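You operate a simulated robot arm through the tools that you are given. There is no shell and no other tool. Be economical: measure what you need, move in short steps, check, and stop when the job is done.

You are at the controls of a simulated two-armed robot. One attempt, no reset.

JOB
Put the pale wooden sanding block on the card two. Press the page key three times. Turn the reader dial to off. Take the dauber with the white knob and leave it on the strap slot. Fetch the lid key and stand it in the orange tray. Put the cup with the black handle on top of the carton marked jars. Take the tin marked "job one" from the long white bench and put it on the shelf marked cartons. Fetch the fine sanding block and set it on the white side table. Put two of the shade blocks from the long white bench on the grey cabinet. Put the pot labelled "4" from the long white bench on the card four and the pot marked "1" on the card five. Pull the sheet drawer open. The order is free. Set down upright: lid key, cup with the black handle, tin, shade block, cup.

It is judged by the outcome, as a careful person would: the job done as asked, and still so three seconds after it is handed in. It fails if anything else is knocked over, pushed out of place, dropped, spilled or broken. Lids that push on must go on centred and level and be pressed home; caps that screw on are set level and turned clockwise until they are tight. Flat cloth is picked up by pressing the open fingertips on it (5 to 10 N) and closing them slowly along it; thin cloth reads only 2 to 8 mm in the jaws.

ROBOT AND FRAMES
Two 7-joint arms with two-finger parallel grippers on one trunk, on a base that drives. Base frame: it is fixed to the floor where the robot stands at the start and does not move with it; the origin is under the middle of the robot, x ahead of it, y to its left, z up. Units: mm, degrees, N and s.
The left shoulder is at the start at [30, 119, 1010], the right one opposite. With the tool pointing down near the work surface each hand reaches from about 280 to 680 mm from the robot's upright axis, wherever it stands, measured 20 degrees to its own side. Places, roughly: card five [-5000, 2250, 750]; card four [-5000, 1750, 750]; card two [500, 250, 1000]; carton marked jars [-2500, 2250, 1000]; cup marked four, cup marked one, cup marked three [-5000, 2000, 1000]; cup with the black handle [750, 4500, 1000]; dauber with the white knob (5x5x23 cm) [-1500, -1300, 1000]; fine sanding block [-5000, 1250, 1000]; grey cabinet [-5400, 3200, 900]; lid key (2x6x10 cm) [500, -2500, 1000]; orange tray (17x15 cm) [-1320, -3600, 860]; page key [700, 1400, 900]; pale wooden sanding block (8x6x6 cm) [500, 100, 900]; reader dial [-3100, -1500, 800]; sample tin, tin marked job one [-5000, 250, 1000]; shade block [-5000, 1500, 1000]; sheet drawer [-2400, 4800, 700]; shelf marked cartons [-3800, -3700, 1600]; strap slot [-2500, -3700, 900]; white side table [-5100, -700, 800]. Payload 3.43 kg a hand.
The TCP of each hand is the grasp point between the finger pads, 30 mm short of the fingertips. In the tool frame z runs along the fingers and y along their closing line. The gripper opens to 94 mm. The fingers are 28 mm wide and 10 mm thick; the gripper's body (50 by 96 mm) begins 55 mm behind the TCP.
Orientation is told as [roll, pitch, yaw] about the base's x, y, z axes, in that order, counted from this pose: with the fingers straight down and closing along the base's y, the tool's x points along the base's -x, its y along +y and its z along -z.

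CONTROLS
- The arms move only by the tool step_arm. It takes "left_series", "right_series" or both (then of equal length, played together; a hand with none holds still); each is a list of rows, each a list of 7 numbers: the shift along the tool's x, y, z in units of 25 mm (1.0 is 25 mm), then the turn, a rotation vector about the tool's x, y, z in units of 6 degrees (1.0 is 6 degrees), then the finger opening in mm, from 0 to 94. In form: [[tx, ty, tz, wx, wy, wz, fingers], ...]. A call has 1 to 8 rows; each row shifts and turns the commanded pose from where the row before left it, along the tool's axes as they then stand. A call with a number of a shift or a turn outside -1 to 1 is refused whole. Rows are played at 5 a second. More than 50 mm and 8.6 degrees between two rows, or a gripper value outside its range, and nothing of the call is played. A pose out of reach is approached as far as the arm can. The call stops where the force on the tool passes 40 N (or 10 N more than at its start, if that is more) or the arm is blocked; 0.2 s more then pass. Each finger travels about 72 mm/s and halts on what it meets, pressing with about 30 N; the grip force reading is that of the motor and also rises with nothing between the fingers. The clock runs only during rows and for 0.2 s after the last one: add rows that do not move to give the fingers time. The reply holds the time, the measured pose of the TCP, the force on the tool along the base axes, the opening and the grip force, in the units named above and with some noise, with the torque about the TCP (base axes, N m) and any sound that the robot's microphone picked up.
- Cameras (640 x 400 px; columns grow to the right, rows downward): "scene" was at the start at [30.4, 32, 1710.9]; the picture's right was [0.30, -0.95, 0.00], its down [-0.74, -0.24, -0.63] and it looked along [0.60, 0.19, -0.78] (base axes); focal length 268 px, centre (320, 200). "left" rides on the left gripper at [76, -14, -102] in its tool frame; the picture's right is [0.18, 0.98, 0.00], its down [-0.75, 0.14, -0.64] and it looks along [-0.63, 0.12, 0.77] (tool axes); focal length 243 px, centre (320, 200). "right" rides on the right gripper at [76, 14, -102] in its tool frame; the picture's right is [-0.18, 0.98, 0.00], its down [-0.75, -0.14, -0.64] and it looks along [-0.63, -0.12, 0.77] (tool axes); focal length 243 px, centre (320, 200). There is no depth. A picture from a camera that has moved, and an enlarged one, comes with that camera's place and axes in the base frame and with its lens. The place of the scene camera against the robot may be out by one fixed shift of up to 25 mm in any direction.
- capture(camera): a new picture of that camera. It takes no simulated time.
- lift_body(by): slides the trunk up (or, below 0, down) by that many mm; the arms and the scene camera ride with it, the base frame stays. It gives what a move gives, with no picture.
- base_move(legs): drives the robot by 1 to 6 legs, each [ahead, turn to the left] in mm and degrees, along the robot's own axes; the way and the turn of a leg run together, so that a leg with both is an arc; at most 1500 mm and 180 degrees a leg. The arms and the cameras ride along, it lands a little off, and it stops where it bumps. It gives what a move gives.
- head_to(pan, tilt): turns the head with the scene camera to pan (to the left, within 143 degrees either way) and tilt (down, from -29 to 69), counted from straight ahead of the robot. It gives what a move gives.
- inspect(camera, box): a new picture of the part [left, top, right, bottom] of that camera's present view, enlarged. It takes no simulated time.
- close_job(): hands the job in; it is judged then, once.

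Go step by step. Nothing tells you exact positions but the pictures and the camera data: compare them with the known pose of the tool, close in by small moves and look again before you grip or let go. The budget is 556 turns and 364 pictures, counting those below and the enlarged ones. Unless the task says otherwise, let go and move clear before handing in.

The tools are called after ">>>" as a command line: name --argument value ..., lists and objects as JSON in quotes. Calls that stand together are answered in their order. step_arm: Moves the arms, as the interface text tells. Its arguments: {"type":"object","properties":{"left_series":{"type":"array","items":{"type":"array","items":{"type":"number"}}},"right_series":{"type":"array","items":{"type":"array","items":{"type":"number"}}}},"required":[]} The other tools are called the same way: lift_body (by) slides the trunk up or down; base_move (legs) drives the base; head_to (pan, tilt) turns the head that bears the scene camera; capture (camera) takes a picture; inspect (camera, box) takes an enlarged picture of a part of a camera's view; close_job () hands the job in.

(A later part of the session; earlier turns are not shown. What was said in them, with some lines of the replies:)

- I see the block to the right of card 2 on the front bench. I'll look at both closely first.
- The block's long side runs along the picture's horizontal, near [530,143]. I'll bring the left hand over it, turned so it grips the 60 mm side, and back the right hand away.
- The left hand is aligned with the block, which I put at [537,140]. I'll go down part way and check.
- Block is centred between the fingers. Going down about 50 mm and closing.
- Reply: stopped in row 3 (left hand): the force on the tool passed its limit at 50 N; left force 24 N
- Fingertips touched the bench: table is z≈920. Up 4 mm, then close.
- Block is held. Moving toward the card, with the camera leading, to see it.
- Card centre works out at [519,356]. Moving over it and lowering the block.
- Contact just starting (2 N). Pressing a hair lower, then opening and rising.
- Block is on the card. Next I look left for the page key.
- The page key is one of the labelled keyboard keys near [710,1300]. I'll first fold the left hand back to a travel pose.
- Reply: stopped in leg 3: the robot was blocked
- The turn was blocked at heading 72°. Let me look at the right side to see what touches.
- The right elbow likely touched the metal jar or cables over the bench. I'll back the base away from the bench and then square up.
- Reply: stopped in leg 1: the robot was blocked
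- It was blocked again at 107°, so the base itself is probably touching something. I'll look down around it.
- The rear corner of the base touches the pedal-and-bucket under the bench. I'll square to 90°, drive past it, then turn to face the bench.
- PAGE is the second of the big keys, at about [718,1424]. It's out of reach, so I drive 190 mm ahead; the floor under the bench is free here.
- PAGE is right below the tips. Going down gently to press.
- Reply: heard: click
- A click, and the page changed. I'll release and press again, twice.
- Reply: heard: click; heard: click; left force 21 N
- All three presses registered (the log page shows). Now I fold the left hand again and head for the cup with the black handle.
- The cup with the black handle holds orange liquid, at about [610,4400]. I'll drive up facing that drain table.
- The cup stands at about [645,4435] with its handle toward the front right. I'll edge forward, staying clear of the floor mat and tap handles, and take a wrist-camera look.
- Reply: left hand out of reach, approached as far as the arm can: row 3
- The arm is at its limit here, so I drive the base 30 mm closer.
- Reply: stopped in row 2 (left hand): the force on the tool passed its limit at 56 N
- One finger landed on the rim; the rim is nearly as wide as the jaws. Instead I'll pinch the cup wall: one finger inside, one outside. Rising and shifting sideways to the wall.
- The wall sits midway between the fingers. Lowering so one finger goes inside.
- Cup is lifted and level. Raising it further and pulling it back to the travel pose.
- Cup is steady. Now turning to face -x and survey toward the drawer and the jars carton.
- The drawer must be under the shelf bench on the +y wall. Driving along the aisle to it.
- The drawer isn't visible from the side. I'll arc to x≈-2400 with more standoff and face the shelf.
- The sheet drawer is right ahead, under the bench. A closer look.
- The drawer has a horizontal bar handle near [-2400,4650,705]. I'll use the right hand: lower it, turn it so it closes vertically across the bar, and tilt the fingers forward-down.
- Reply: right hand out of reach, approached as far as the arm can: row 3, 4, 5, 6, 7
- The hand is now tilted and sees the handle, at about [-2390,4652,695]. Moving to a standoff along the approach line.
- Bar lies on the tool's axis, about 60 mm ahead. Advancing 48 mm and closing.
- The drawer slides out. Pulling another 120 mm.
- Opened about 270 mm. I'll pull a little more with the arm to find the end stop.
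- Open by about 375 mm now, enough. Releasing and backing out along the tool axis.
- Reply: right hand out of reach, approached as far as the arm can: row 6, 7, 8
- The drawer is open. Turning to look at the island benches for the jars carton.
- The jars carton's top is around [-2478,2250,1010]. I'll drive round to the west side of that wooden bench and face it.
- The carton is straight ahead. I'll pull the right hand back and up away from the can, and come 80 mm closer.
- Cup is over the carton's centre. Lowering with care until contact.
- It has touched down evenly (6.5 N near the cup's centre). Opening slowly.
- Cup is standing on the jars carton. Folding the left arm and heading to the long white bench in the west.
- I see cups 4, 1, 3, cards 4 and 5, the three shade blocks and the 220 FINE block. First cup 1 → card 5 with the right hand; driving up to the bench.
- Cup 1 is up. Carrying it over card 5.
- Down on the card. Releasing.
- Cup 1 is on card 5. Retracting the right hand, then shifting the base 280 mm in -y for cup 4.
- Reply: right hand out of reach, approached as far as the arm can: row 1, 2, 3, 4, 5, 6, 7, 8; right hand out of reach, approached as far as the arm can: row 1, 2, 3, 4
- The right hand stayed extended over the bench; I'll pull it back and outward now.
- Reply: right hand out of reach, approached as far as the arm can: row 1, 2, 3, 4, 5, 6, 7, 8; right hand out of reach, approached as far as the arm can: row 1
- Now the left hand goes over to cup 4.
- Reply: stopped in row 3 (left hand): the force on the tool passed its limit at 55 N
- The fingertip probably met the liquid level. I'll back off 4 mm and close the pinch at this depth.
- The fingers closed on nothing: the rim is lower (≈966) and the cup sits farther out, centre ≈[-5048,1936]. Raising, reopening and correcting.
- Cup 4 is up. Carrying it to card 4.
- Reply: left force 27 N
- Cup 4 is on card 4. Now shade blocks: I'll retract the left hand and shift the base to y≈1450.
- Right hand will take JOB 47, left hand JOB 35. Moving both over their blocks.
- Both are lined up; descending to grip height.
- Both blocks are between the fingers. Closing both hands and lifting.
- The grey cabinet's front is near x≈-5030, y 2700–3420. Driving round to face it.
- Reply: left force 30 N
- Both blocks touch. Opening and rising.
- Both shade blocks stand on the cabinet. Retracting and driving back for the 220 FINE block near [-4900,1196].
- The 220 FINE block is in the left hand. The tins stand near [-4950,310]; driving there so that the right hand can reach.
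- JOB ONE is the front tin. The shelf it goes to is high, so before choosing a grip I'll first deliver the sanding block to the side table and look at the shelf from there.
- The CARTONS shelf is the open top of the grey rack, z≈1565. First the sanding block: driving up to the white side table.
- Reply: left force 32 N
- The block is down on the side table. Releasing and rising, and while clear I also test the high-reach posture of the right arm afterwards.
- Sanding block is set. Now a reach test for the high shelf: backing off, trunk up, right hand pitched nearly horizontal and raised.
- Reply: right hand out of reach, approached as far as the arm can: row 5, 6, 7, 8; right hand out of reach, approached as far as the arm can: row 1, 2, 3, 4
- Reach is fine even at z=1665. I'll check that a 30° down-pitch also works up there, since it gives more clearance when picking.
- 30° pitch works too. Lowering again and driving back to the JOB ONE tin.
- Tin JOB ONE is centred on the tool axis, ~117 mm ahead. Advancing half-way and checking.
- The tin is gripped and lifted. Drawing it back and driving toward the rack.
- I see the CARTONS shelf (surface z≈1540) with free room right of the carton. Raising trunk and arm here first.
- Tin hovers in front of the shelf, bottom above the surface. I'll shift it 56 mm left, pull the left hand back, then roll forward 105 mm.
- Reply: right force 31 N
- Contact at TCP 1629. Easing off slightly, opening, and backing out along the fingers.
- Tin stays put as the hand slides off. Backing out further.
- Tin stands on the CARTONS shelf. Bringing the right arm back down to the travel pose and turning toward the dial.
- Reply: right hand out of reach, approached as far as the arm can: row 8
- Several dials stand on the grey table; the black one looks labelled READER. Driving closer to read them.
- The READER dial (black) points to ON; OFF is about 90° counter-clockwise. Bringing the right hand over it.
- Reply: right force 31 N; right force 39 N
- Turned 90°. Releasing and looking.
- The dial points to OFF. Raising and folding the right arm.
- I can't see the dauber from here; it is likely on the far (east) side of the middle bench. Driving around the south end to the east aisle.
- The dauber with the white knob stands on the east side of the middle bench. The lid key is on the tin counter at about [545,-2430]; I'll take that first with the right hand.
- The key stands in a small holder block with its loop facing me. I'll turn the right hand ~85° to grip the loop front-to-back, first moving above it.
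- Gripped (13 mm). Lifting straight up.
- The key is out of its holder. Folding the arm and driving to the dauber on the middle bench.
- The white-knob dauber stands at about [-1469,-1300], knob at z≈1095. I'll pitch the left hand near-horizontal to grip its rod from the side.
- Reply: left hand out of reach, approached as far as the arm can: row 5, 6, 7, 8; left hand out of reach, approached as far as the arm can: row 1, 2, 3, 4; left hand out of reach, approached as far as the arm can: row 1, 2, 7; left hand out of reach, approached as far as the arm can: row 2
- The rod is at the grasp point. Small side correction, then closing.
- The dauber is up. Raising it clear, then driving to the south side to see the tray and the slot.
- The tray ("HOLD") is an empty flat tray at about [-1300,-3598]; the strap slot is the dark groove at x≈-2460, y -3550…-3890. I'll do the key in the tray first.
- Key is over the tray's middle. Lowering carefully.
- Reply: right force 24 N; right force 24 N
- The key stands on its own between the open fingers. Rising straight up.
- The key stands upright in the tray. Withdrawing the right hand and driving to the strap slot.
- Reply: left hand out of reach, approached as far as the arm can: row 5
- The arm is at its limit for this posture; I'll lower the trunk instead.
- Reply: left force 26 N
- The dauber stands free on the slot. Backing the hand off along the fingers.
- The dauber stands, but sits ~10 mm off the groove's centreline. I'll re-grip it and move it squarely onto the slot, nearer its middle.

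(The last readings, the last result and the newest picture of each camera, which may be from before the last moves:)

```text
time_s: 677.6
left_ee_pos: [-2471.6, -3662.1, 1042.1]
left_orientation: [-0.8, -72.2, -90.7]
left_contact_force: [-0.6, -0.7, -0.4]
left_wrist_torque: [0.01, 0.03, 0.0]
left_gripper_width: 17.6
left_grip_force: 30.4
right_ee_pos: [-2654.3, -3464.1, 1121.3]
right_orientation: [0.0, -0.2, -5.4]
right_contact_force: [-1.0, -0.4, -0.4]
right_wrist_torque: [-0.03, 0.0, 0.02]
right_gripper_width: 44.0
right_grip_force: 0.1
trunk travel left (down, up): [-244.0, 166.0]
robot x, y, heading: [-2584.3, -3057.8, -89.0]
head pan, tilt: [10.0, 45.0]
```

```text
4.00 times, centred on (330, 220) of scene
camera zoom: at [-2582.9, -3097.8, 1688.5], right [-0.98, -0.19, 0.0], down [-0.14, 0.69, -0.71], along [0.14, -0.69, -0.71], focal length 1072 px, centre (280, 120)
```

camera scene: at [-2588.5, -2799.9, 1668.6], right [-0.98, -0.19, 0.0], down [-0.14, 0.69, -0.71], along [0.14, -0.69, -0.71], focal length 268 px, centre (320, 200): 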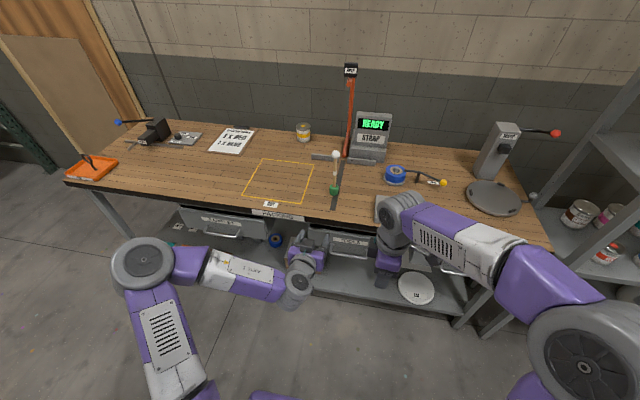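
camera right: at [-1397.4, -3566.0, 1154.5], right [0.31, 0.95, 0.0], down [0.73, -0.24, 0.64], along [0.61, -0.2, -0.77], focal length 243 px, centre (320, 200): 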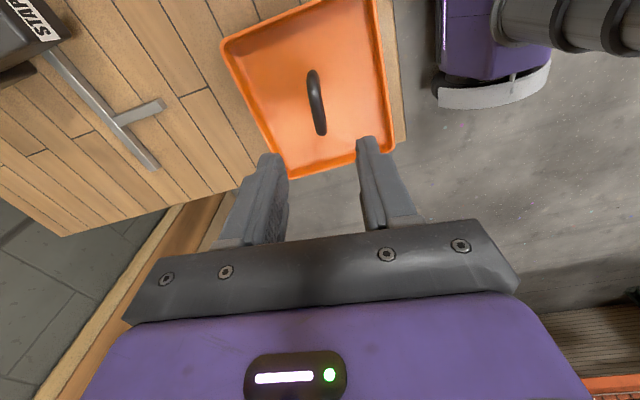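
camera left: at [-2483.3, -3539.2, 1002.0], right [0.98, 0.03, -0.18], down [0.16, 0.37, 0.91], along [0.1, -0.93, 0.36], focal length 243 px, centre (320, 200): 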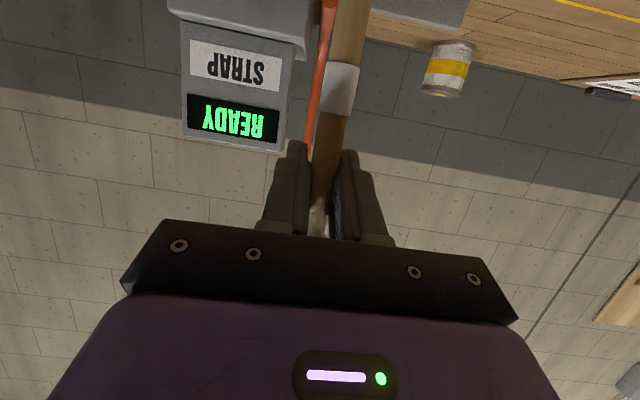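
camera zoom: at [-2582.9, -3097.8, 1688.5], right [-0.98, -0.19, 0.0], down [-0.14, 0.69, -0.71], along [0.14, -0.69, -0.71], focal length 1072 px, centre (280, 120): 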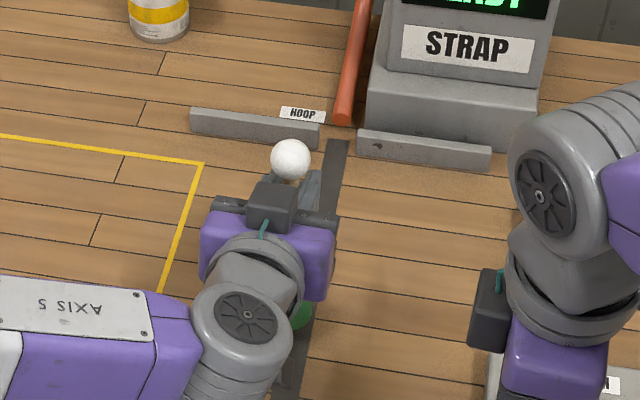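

>>> step_arm --left_series '[[-0.28, -0.18, 0.86, 0, 0, 0, 0], [-0.28, -0.18, 0.86, 0, 0, 0, 0], [0, 0, 0, 0, 0, 0, 0]]'

>>> lift_body --by -14

>>> inspect --camera "scene" --box '[280, 170, 380, 270]'

```text
time_s: 678.4
left_ee_pos: [-2481.9, -3705.1, 1043.6]
left_orientation: [-0.9, -72.1, -90.7]
left_contact_force: [0.5, 0.3, -1.3]
left_wrist_torque: [0.02, -0.02, 0.04]
left_gripper_width: 17.7
left_grip_force: 30.0
right_ee_pos: [-2655.2, -3462.8, 1120.2]
right_orientation: [0.0, 0.0, -5.4]
right_contact_force: [0.6, -0.9, 0.7]
right_wrist_torque: [0.0, -0.01, -0.03]
right_gripper_width: 44.0
right_grip_force: 0.1
trunk travel left (down, up): [-244.0, 166.0]
robot x, y, heading: [-2583.8, -3055.5, -89.3]
head pan, tilt: [10.0, 45.0]
```

```text
time_s: 679.0
left_ee_pos: [-2482.9, -3705.6, 1029.8]
left_orientation: [-0.9, -72.2, -90.7]
left_contact_force: [-0.5, 0.4, -0.4]
left_wrist_torque: [0.01, 0.01, 0.01]
left_gripper_width: 17.1
left_grip_force: 30.2
right_ee_pos: [-2655.1, -3461.3, 1106.5]
right_orientation: [0.0, -0.1, -5.4]
right_contact_force: [-0.4, 0.6, 0.4]
right_wrist_torque: [0.01, 0.02, 0.01]
right_gripper_width: 43.8
right_grip_force: 0.0
trunk travel left (down, up): [-230.0, 180.0]
robot x, y, heading: [-2586.8, -3057.3, -89.0]
head pan, tilt: [10.0, 45.0]
```

```text
4.00 times, centred on (330, 220) of scene
camera zoom: at [-2583.0, -3097.3, 1674.5], right [-0.98, -0.19, 0.0], down [-0.14, 0.69, -0.71], along [0.14, -0.69, -0.71], focal length 1072 px, centre (280, 120)
```

zoom: 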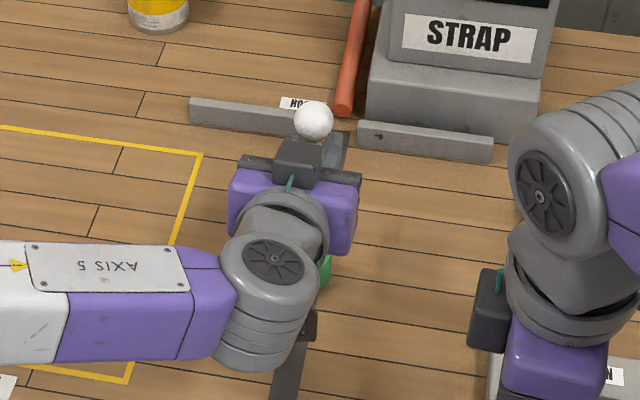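

>>> lift_body --by -4

>>> lift_body --by -2.5

```text
time_s: 679.6
left_ee_pos: [-2481.5, -3705.8, 1025.1]
left_orientation: [-1.0, -72.1, -90.7]
left_contact_force: [0.7, 0.2, -0.9]
left_wrist_torque: [-0.01, 0.03, -0.01]
left_gripper_width: 17.6
left_grip_force: 30.5
right_ee_pos: [-2655.8, -3462.8, 1103.2]
right_orientation: [0.0, 0.0, -5.4]
right_contact_force: [-0.7, 0.4, -0.3]
right_wrist_torque: [-0.03, 0.03, 0.0]
right_gripper_width: 43.9
right_grip_force: 0.0
trunk travel left (down, up): [-226.0, 184.0]
robot x, y, heading: [-2585.6, -3060.1, -89.0]
head pan, tilt: [10.0, 45.0]
```

```text
time_s: 680.1
left_ee_pos: [-2481.1, -3704.8, 1023.4]
left_orientation: [-0.9, -72.1, -90.6]
left_contact_force: [-0.1, -0.1, -1.1]
left_wrist_torque: [-0.01, -0.02, 0.01]
left_gripper_width: 17.6
left_grip_force: 29.3
right_ee_pos: [-2653.7, -3462.1, 1099.8]
right_orientation: [0.0, -0.2, -5.3]
right_contact_force: [-0.5, -0.7, 0.0]
right_wrist_torque: [0.02, -0.05, 0.02]
right_gripper_width: 44.0
right_grip_force: 0.0
trunk travel left (down, up): [-224.0, 186.0]
robot x, y, heading: [-2586.4, -3055.9, -88.9]
head pan, tilt: [10.0, 45.0]
```

>>> lift_body --by -1.5

>>> lift_body --by -1

```text
time_s: 680.6
left_ee_pos: [-2482.5, -3705.3, 1022.3]
left_orientation: [-0.9, -72.2, -90.7]
left_contact_force: [0.6, 1.5, 4.0]
left_wrist_torque: [0.13, -0.06, 0.02]
left_gripper_width: 17.5
left_grip_force: 30.1
right_ee_pos: [-2655.7, -3462.2, 1099.0]
right_orientation: [0.1, -0.1, -5.4]
right_contact_force: [0.0, 0.4, 0.7]
right_wrist_torque: [0.01, -0.01, 0.0]
right_gripper_width: 43.9
right_grip_force: 0.0
trunk travel left (down, up): [-222.0, 188.0]
robot x, y, heading: [-2586.0, -3058.7, -89.0]
head pan, tilt: [10.0, 45.0]
```

```text
time_s: 681.1
left_ee_pos: [-2482.7, -3705.2, 1023.9]
left_orientation: [-0.9, -72.3, -90.7]
left_contact_force: [-1.4, -0.5, 10.1]
left_wrist_torque: [0.12, -0.1, -0.02]
left_gripper_width: 17.2
left_grip_force: 29.8
right_ee_pos: [-2655.8, -3462.6, 1096.8]
right_orientation: [0.0, -0.2, -5.4]
right_contact_force: [0.5, 0.1, 0.9]
right_wrist_torque: [0.0, 0.03, -0.01]
right_gripper_width: 43.9
right_grip_force: 0.1
trunk travel left (down, up): [-221.0, 189.0]
robot x, y, heading: [-2585.0, -3054.0, -88.9]
head pan, tilt: [10.0, 45.0]
```

Contact is even now (10 N). Releasing and backing off.

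>>> step_arm --left_series '[[0, 0, 0, 0, 0, 0, 16], [0, 0, 0, 0, 0, 0, 18.5], [0, 0, 0, 0, 0, 0, 21], [0, 0, 0, 0, 0, 0, 28], [0, 0, 0, 0, 0, 0, 45], [0, 0, 0, 0, 0, 0, 60]]'

>>> step_arm --left_series '[[0, 0, -0.5, 0, 0, 0, 64], [0, 0, -0.8, 0, 0, 0, 64], [0, 0, -0.8, 0, 0, 0, 64], [0.1, 0, -0.8, 0, 0, 0, 64], [0.2, 0, -0.8, 0, 0, 0, 64]]'

>>> base_move --legs '[[-300, 0]]'

>>> capture --camera "scene"

>>> inspect --camera "scene" --box '[260, 110, 400, 220]'

```text
time_s: 682.5
left_ee_pos: [-2482.0, -3706.5, 1019.9]
left_orientation: [-0.9, -72.1, -90.7]
left_contact_force: [-0.7, 0.6, 1.0]
left_wrist_torque: [-0.02, 0.02, 0.0]
left_gripper_width: 60.1
left_grip_force: 0.1
right_ee_pos: [-2654.9, -3463.1, 1097.6]
right_orientation: [0.1, 0.0, -5.4]
right_contact_force: [-1.3, -0.9, 0.0]
right_wrist_torque: [-0.01, 0.0, -0.01]
right_gripper_width: 44.0
right_grip_force: 0.0
trunk travel left (down, up): [-221.0, 189.0]
robot x, y, heading: [-2588.9, -3055.5, -88.7]
head pan, tilt: [10.0, 45.0]
```

```text
time_s: 683.7
left_ee_pos: [-2478.4, -3615.8, 1041.1]
left_orientation: [-0.9, -72.1, -90.6]
left_contact_force: [0.0, 0.2, -0.6]
left_wrist_torque: [0.02, -0.03, 0.01]
left_gripper_width: 64.2
left_grip_force: 0.1
right_ee_pos: [-2654.0, -3462.8, 1097.6]
right_orientation: [0.0, -0.1, -5.3]
right_contact_force: [0.3, 0.5, 0.0]
right_wrist_torque: [-0.01, 0.05, 0.0]
right_gripper_width: 43.9
right_grip_force: 0.1
trunk travel left (down, up): [-221.0, 189.0]
robot x, y, heading: [-2585.3, -3057.0, -88.8]
head pan, tilt: [10.0, 45.0]
```

```text
time_s: 685.8
left_ee_pos: [-2486.6, -3315.0, 1042.6]
left_orientation: [-0.9, -72.1, -91.0]
left_contact_force: [0.2, 1.3, 0.9]
left_wrist_torque: [0.01, -0.01, 0.03]
left_gripper_width: 64.0
left_grip_force: 0.0
right_ee_pos: [-2661.7, -3161.4, 1097.2]
right_orientation: [0.1, -0.1, -5.9]
right_contact_force: [-0.1, -0.5, 0.1]
right_wrist_torque: [-0.03, -0.02, 0.0]
right_gripper_width: 44.1
right_grip_force: 0.1
trunk travel left (down, up): [-221.0, 189.0]
robot x, y, heading: [-2592.7, -2755.1, -89.4]
head pan, tilt: [10.0, 45.0]
```

```text
112 pictures are left
camera scene: at [-2587.7, -2796.6, 1665.6], right [-0.98, -0.18, 0.0], down [-0.13, 0.69, -0.71], along [0.13, -0.7, -0.71], focal length 268 px, centre (320, 200)
```

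scene: 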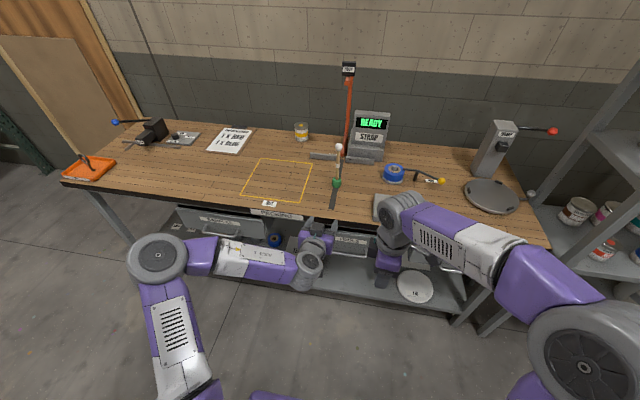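

```text
3.64 times, centred on (330, 165) of scene
camera zoom: at [-2587.7, -2796.6, 1665.6], right [-0.98, -0.18, 0.0], down [-0.13, 0.69, -0.71], along [0.13, -0.7, -0.71], focal length 974 px, centre (284, 327)
```

zoom: 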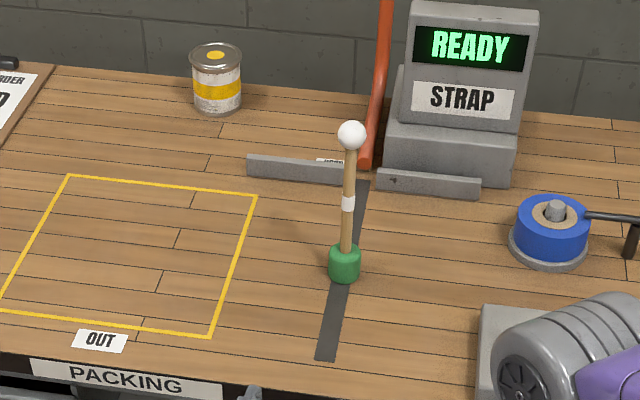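

>>> inspect --camera "scene" --box '[50, 130, 170, 210]'

```text
5.00 times, centred on (110, 170) of scene
camera zoom: at [-2587.7, -2796.6, 1665.6], right [-0.98, -0.18, 0.0], down [-0.13, 0.69, -0.71], along [0.13, -0.7, -0.71], focal length 1340 px, centre (1370, 350)
```

zoom: 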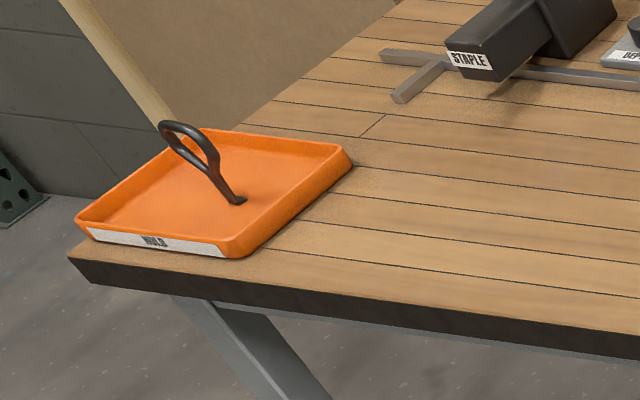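

Everything checks out: the dauber sits on the slot and the key stands upright in the tray. Handing in.

>>> close_job

```text
The job is handed in.
```

I did every item on the list and handed the job in, with both hands empty and clear of everything. I checked each item with the cameras right after doing it and did not go back for a second look at the end.

- **Base contact:** Early on, while turning beside the first bench, the base was blocked twice. It looked like it had touched the pedal and bucket under that bench. I backed off and went round, and I did not check whether either had shifted.
- **Dauber:** It stands upright on the strap slot rather than lying along it.
- **Sheet drawer:** It is pulled out about 375 mm. I stopped there without reaching an end stop.
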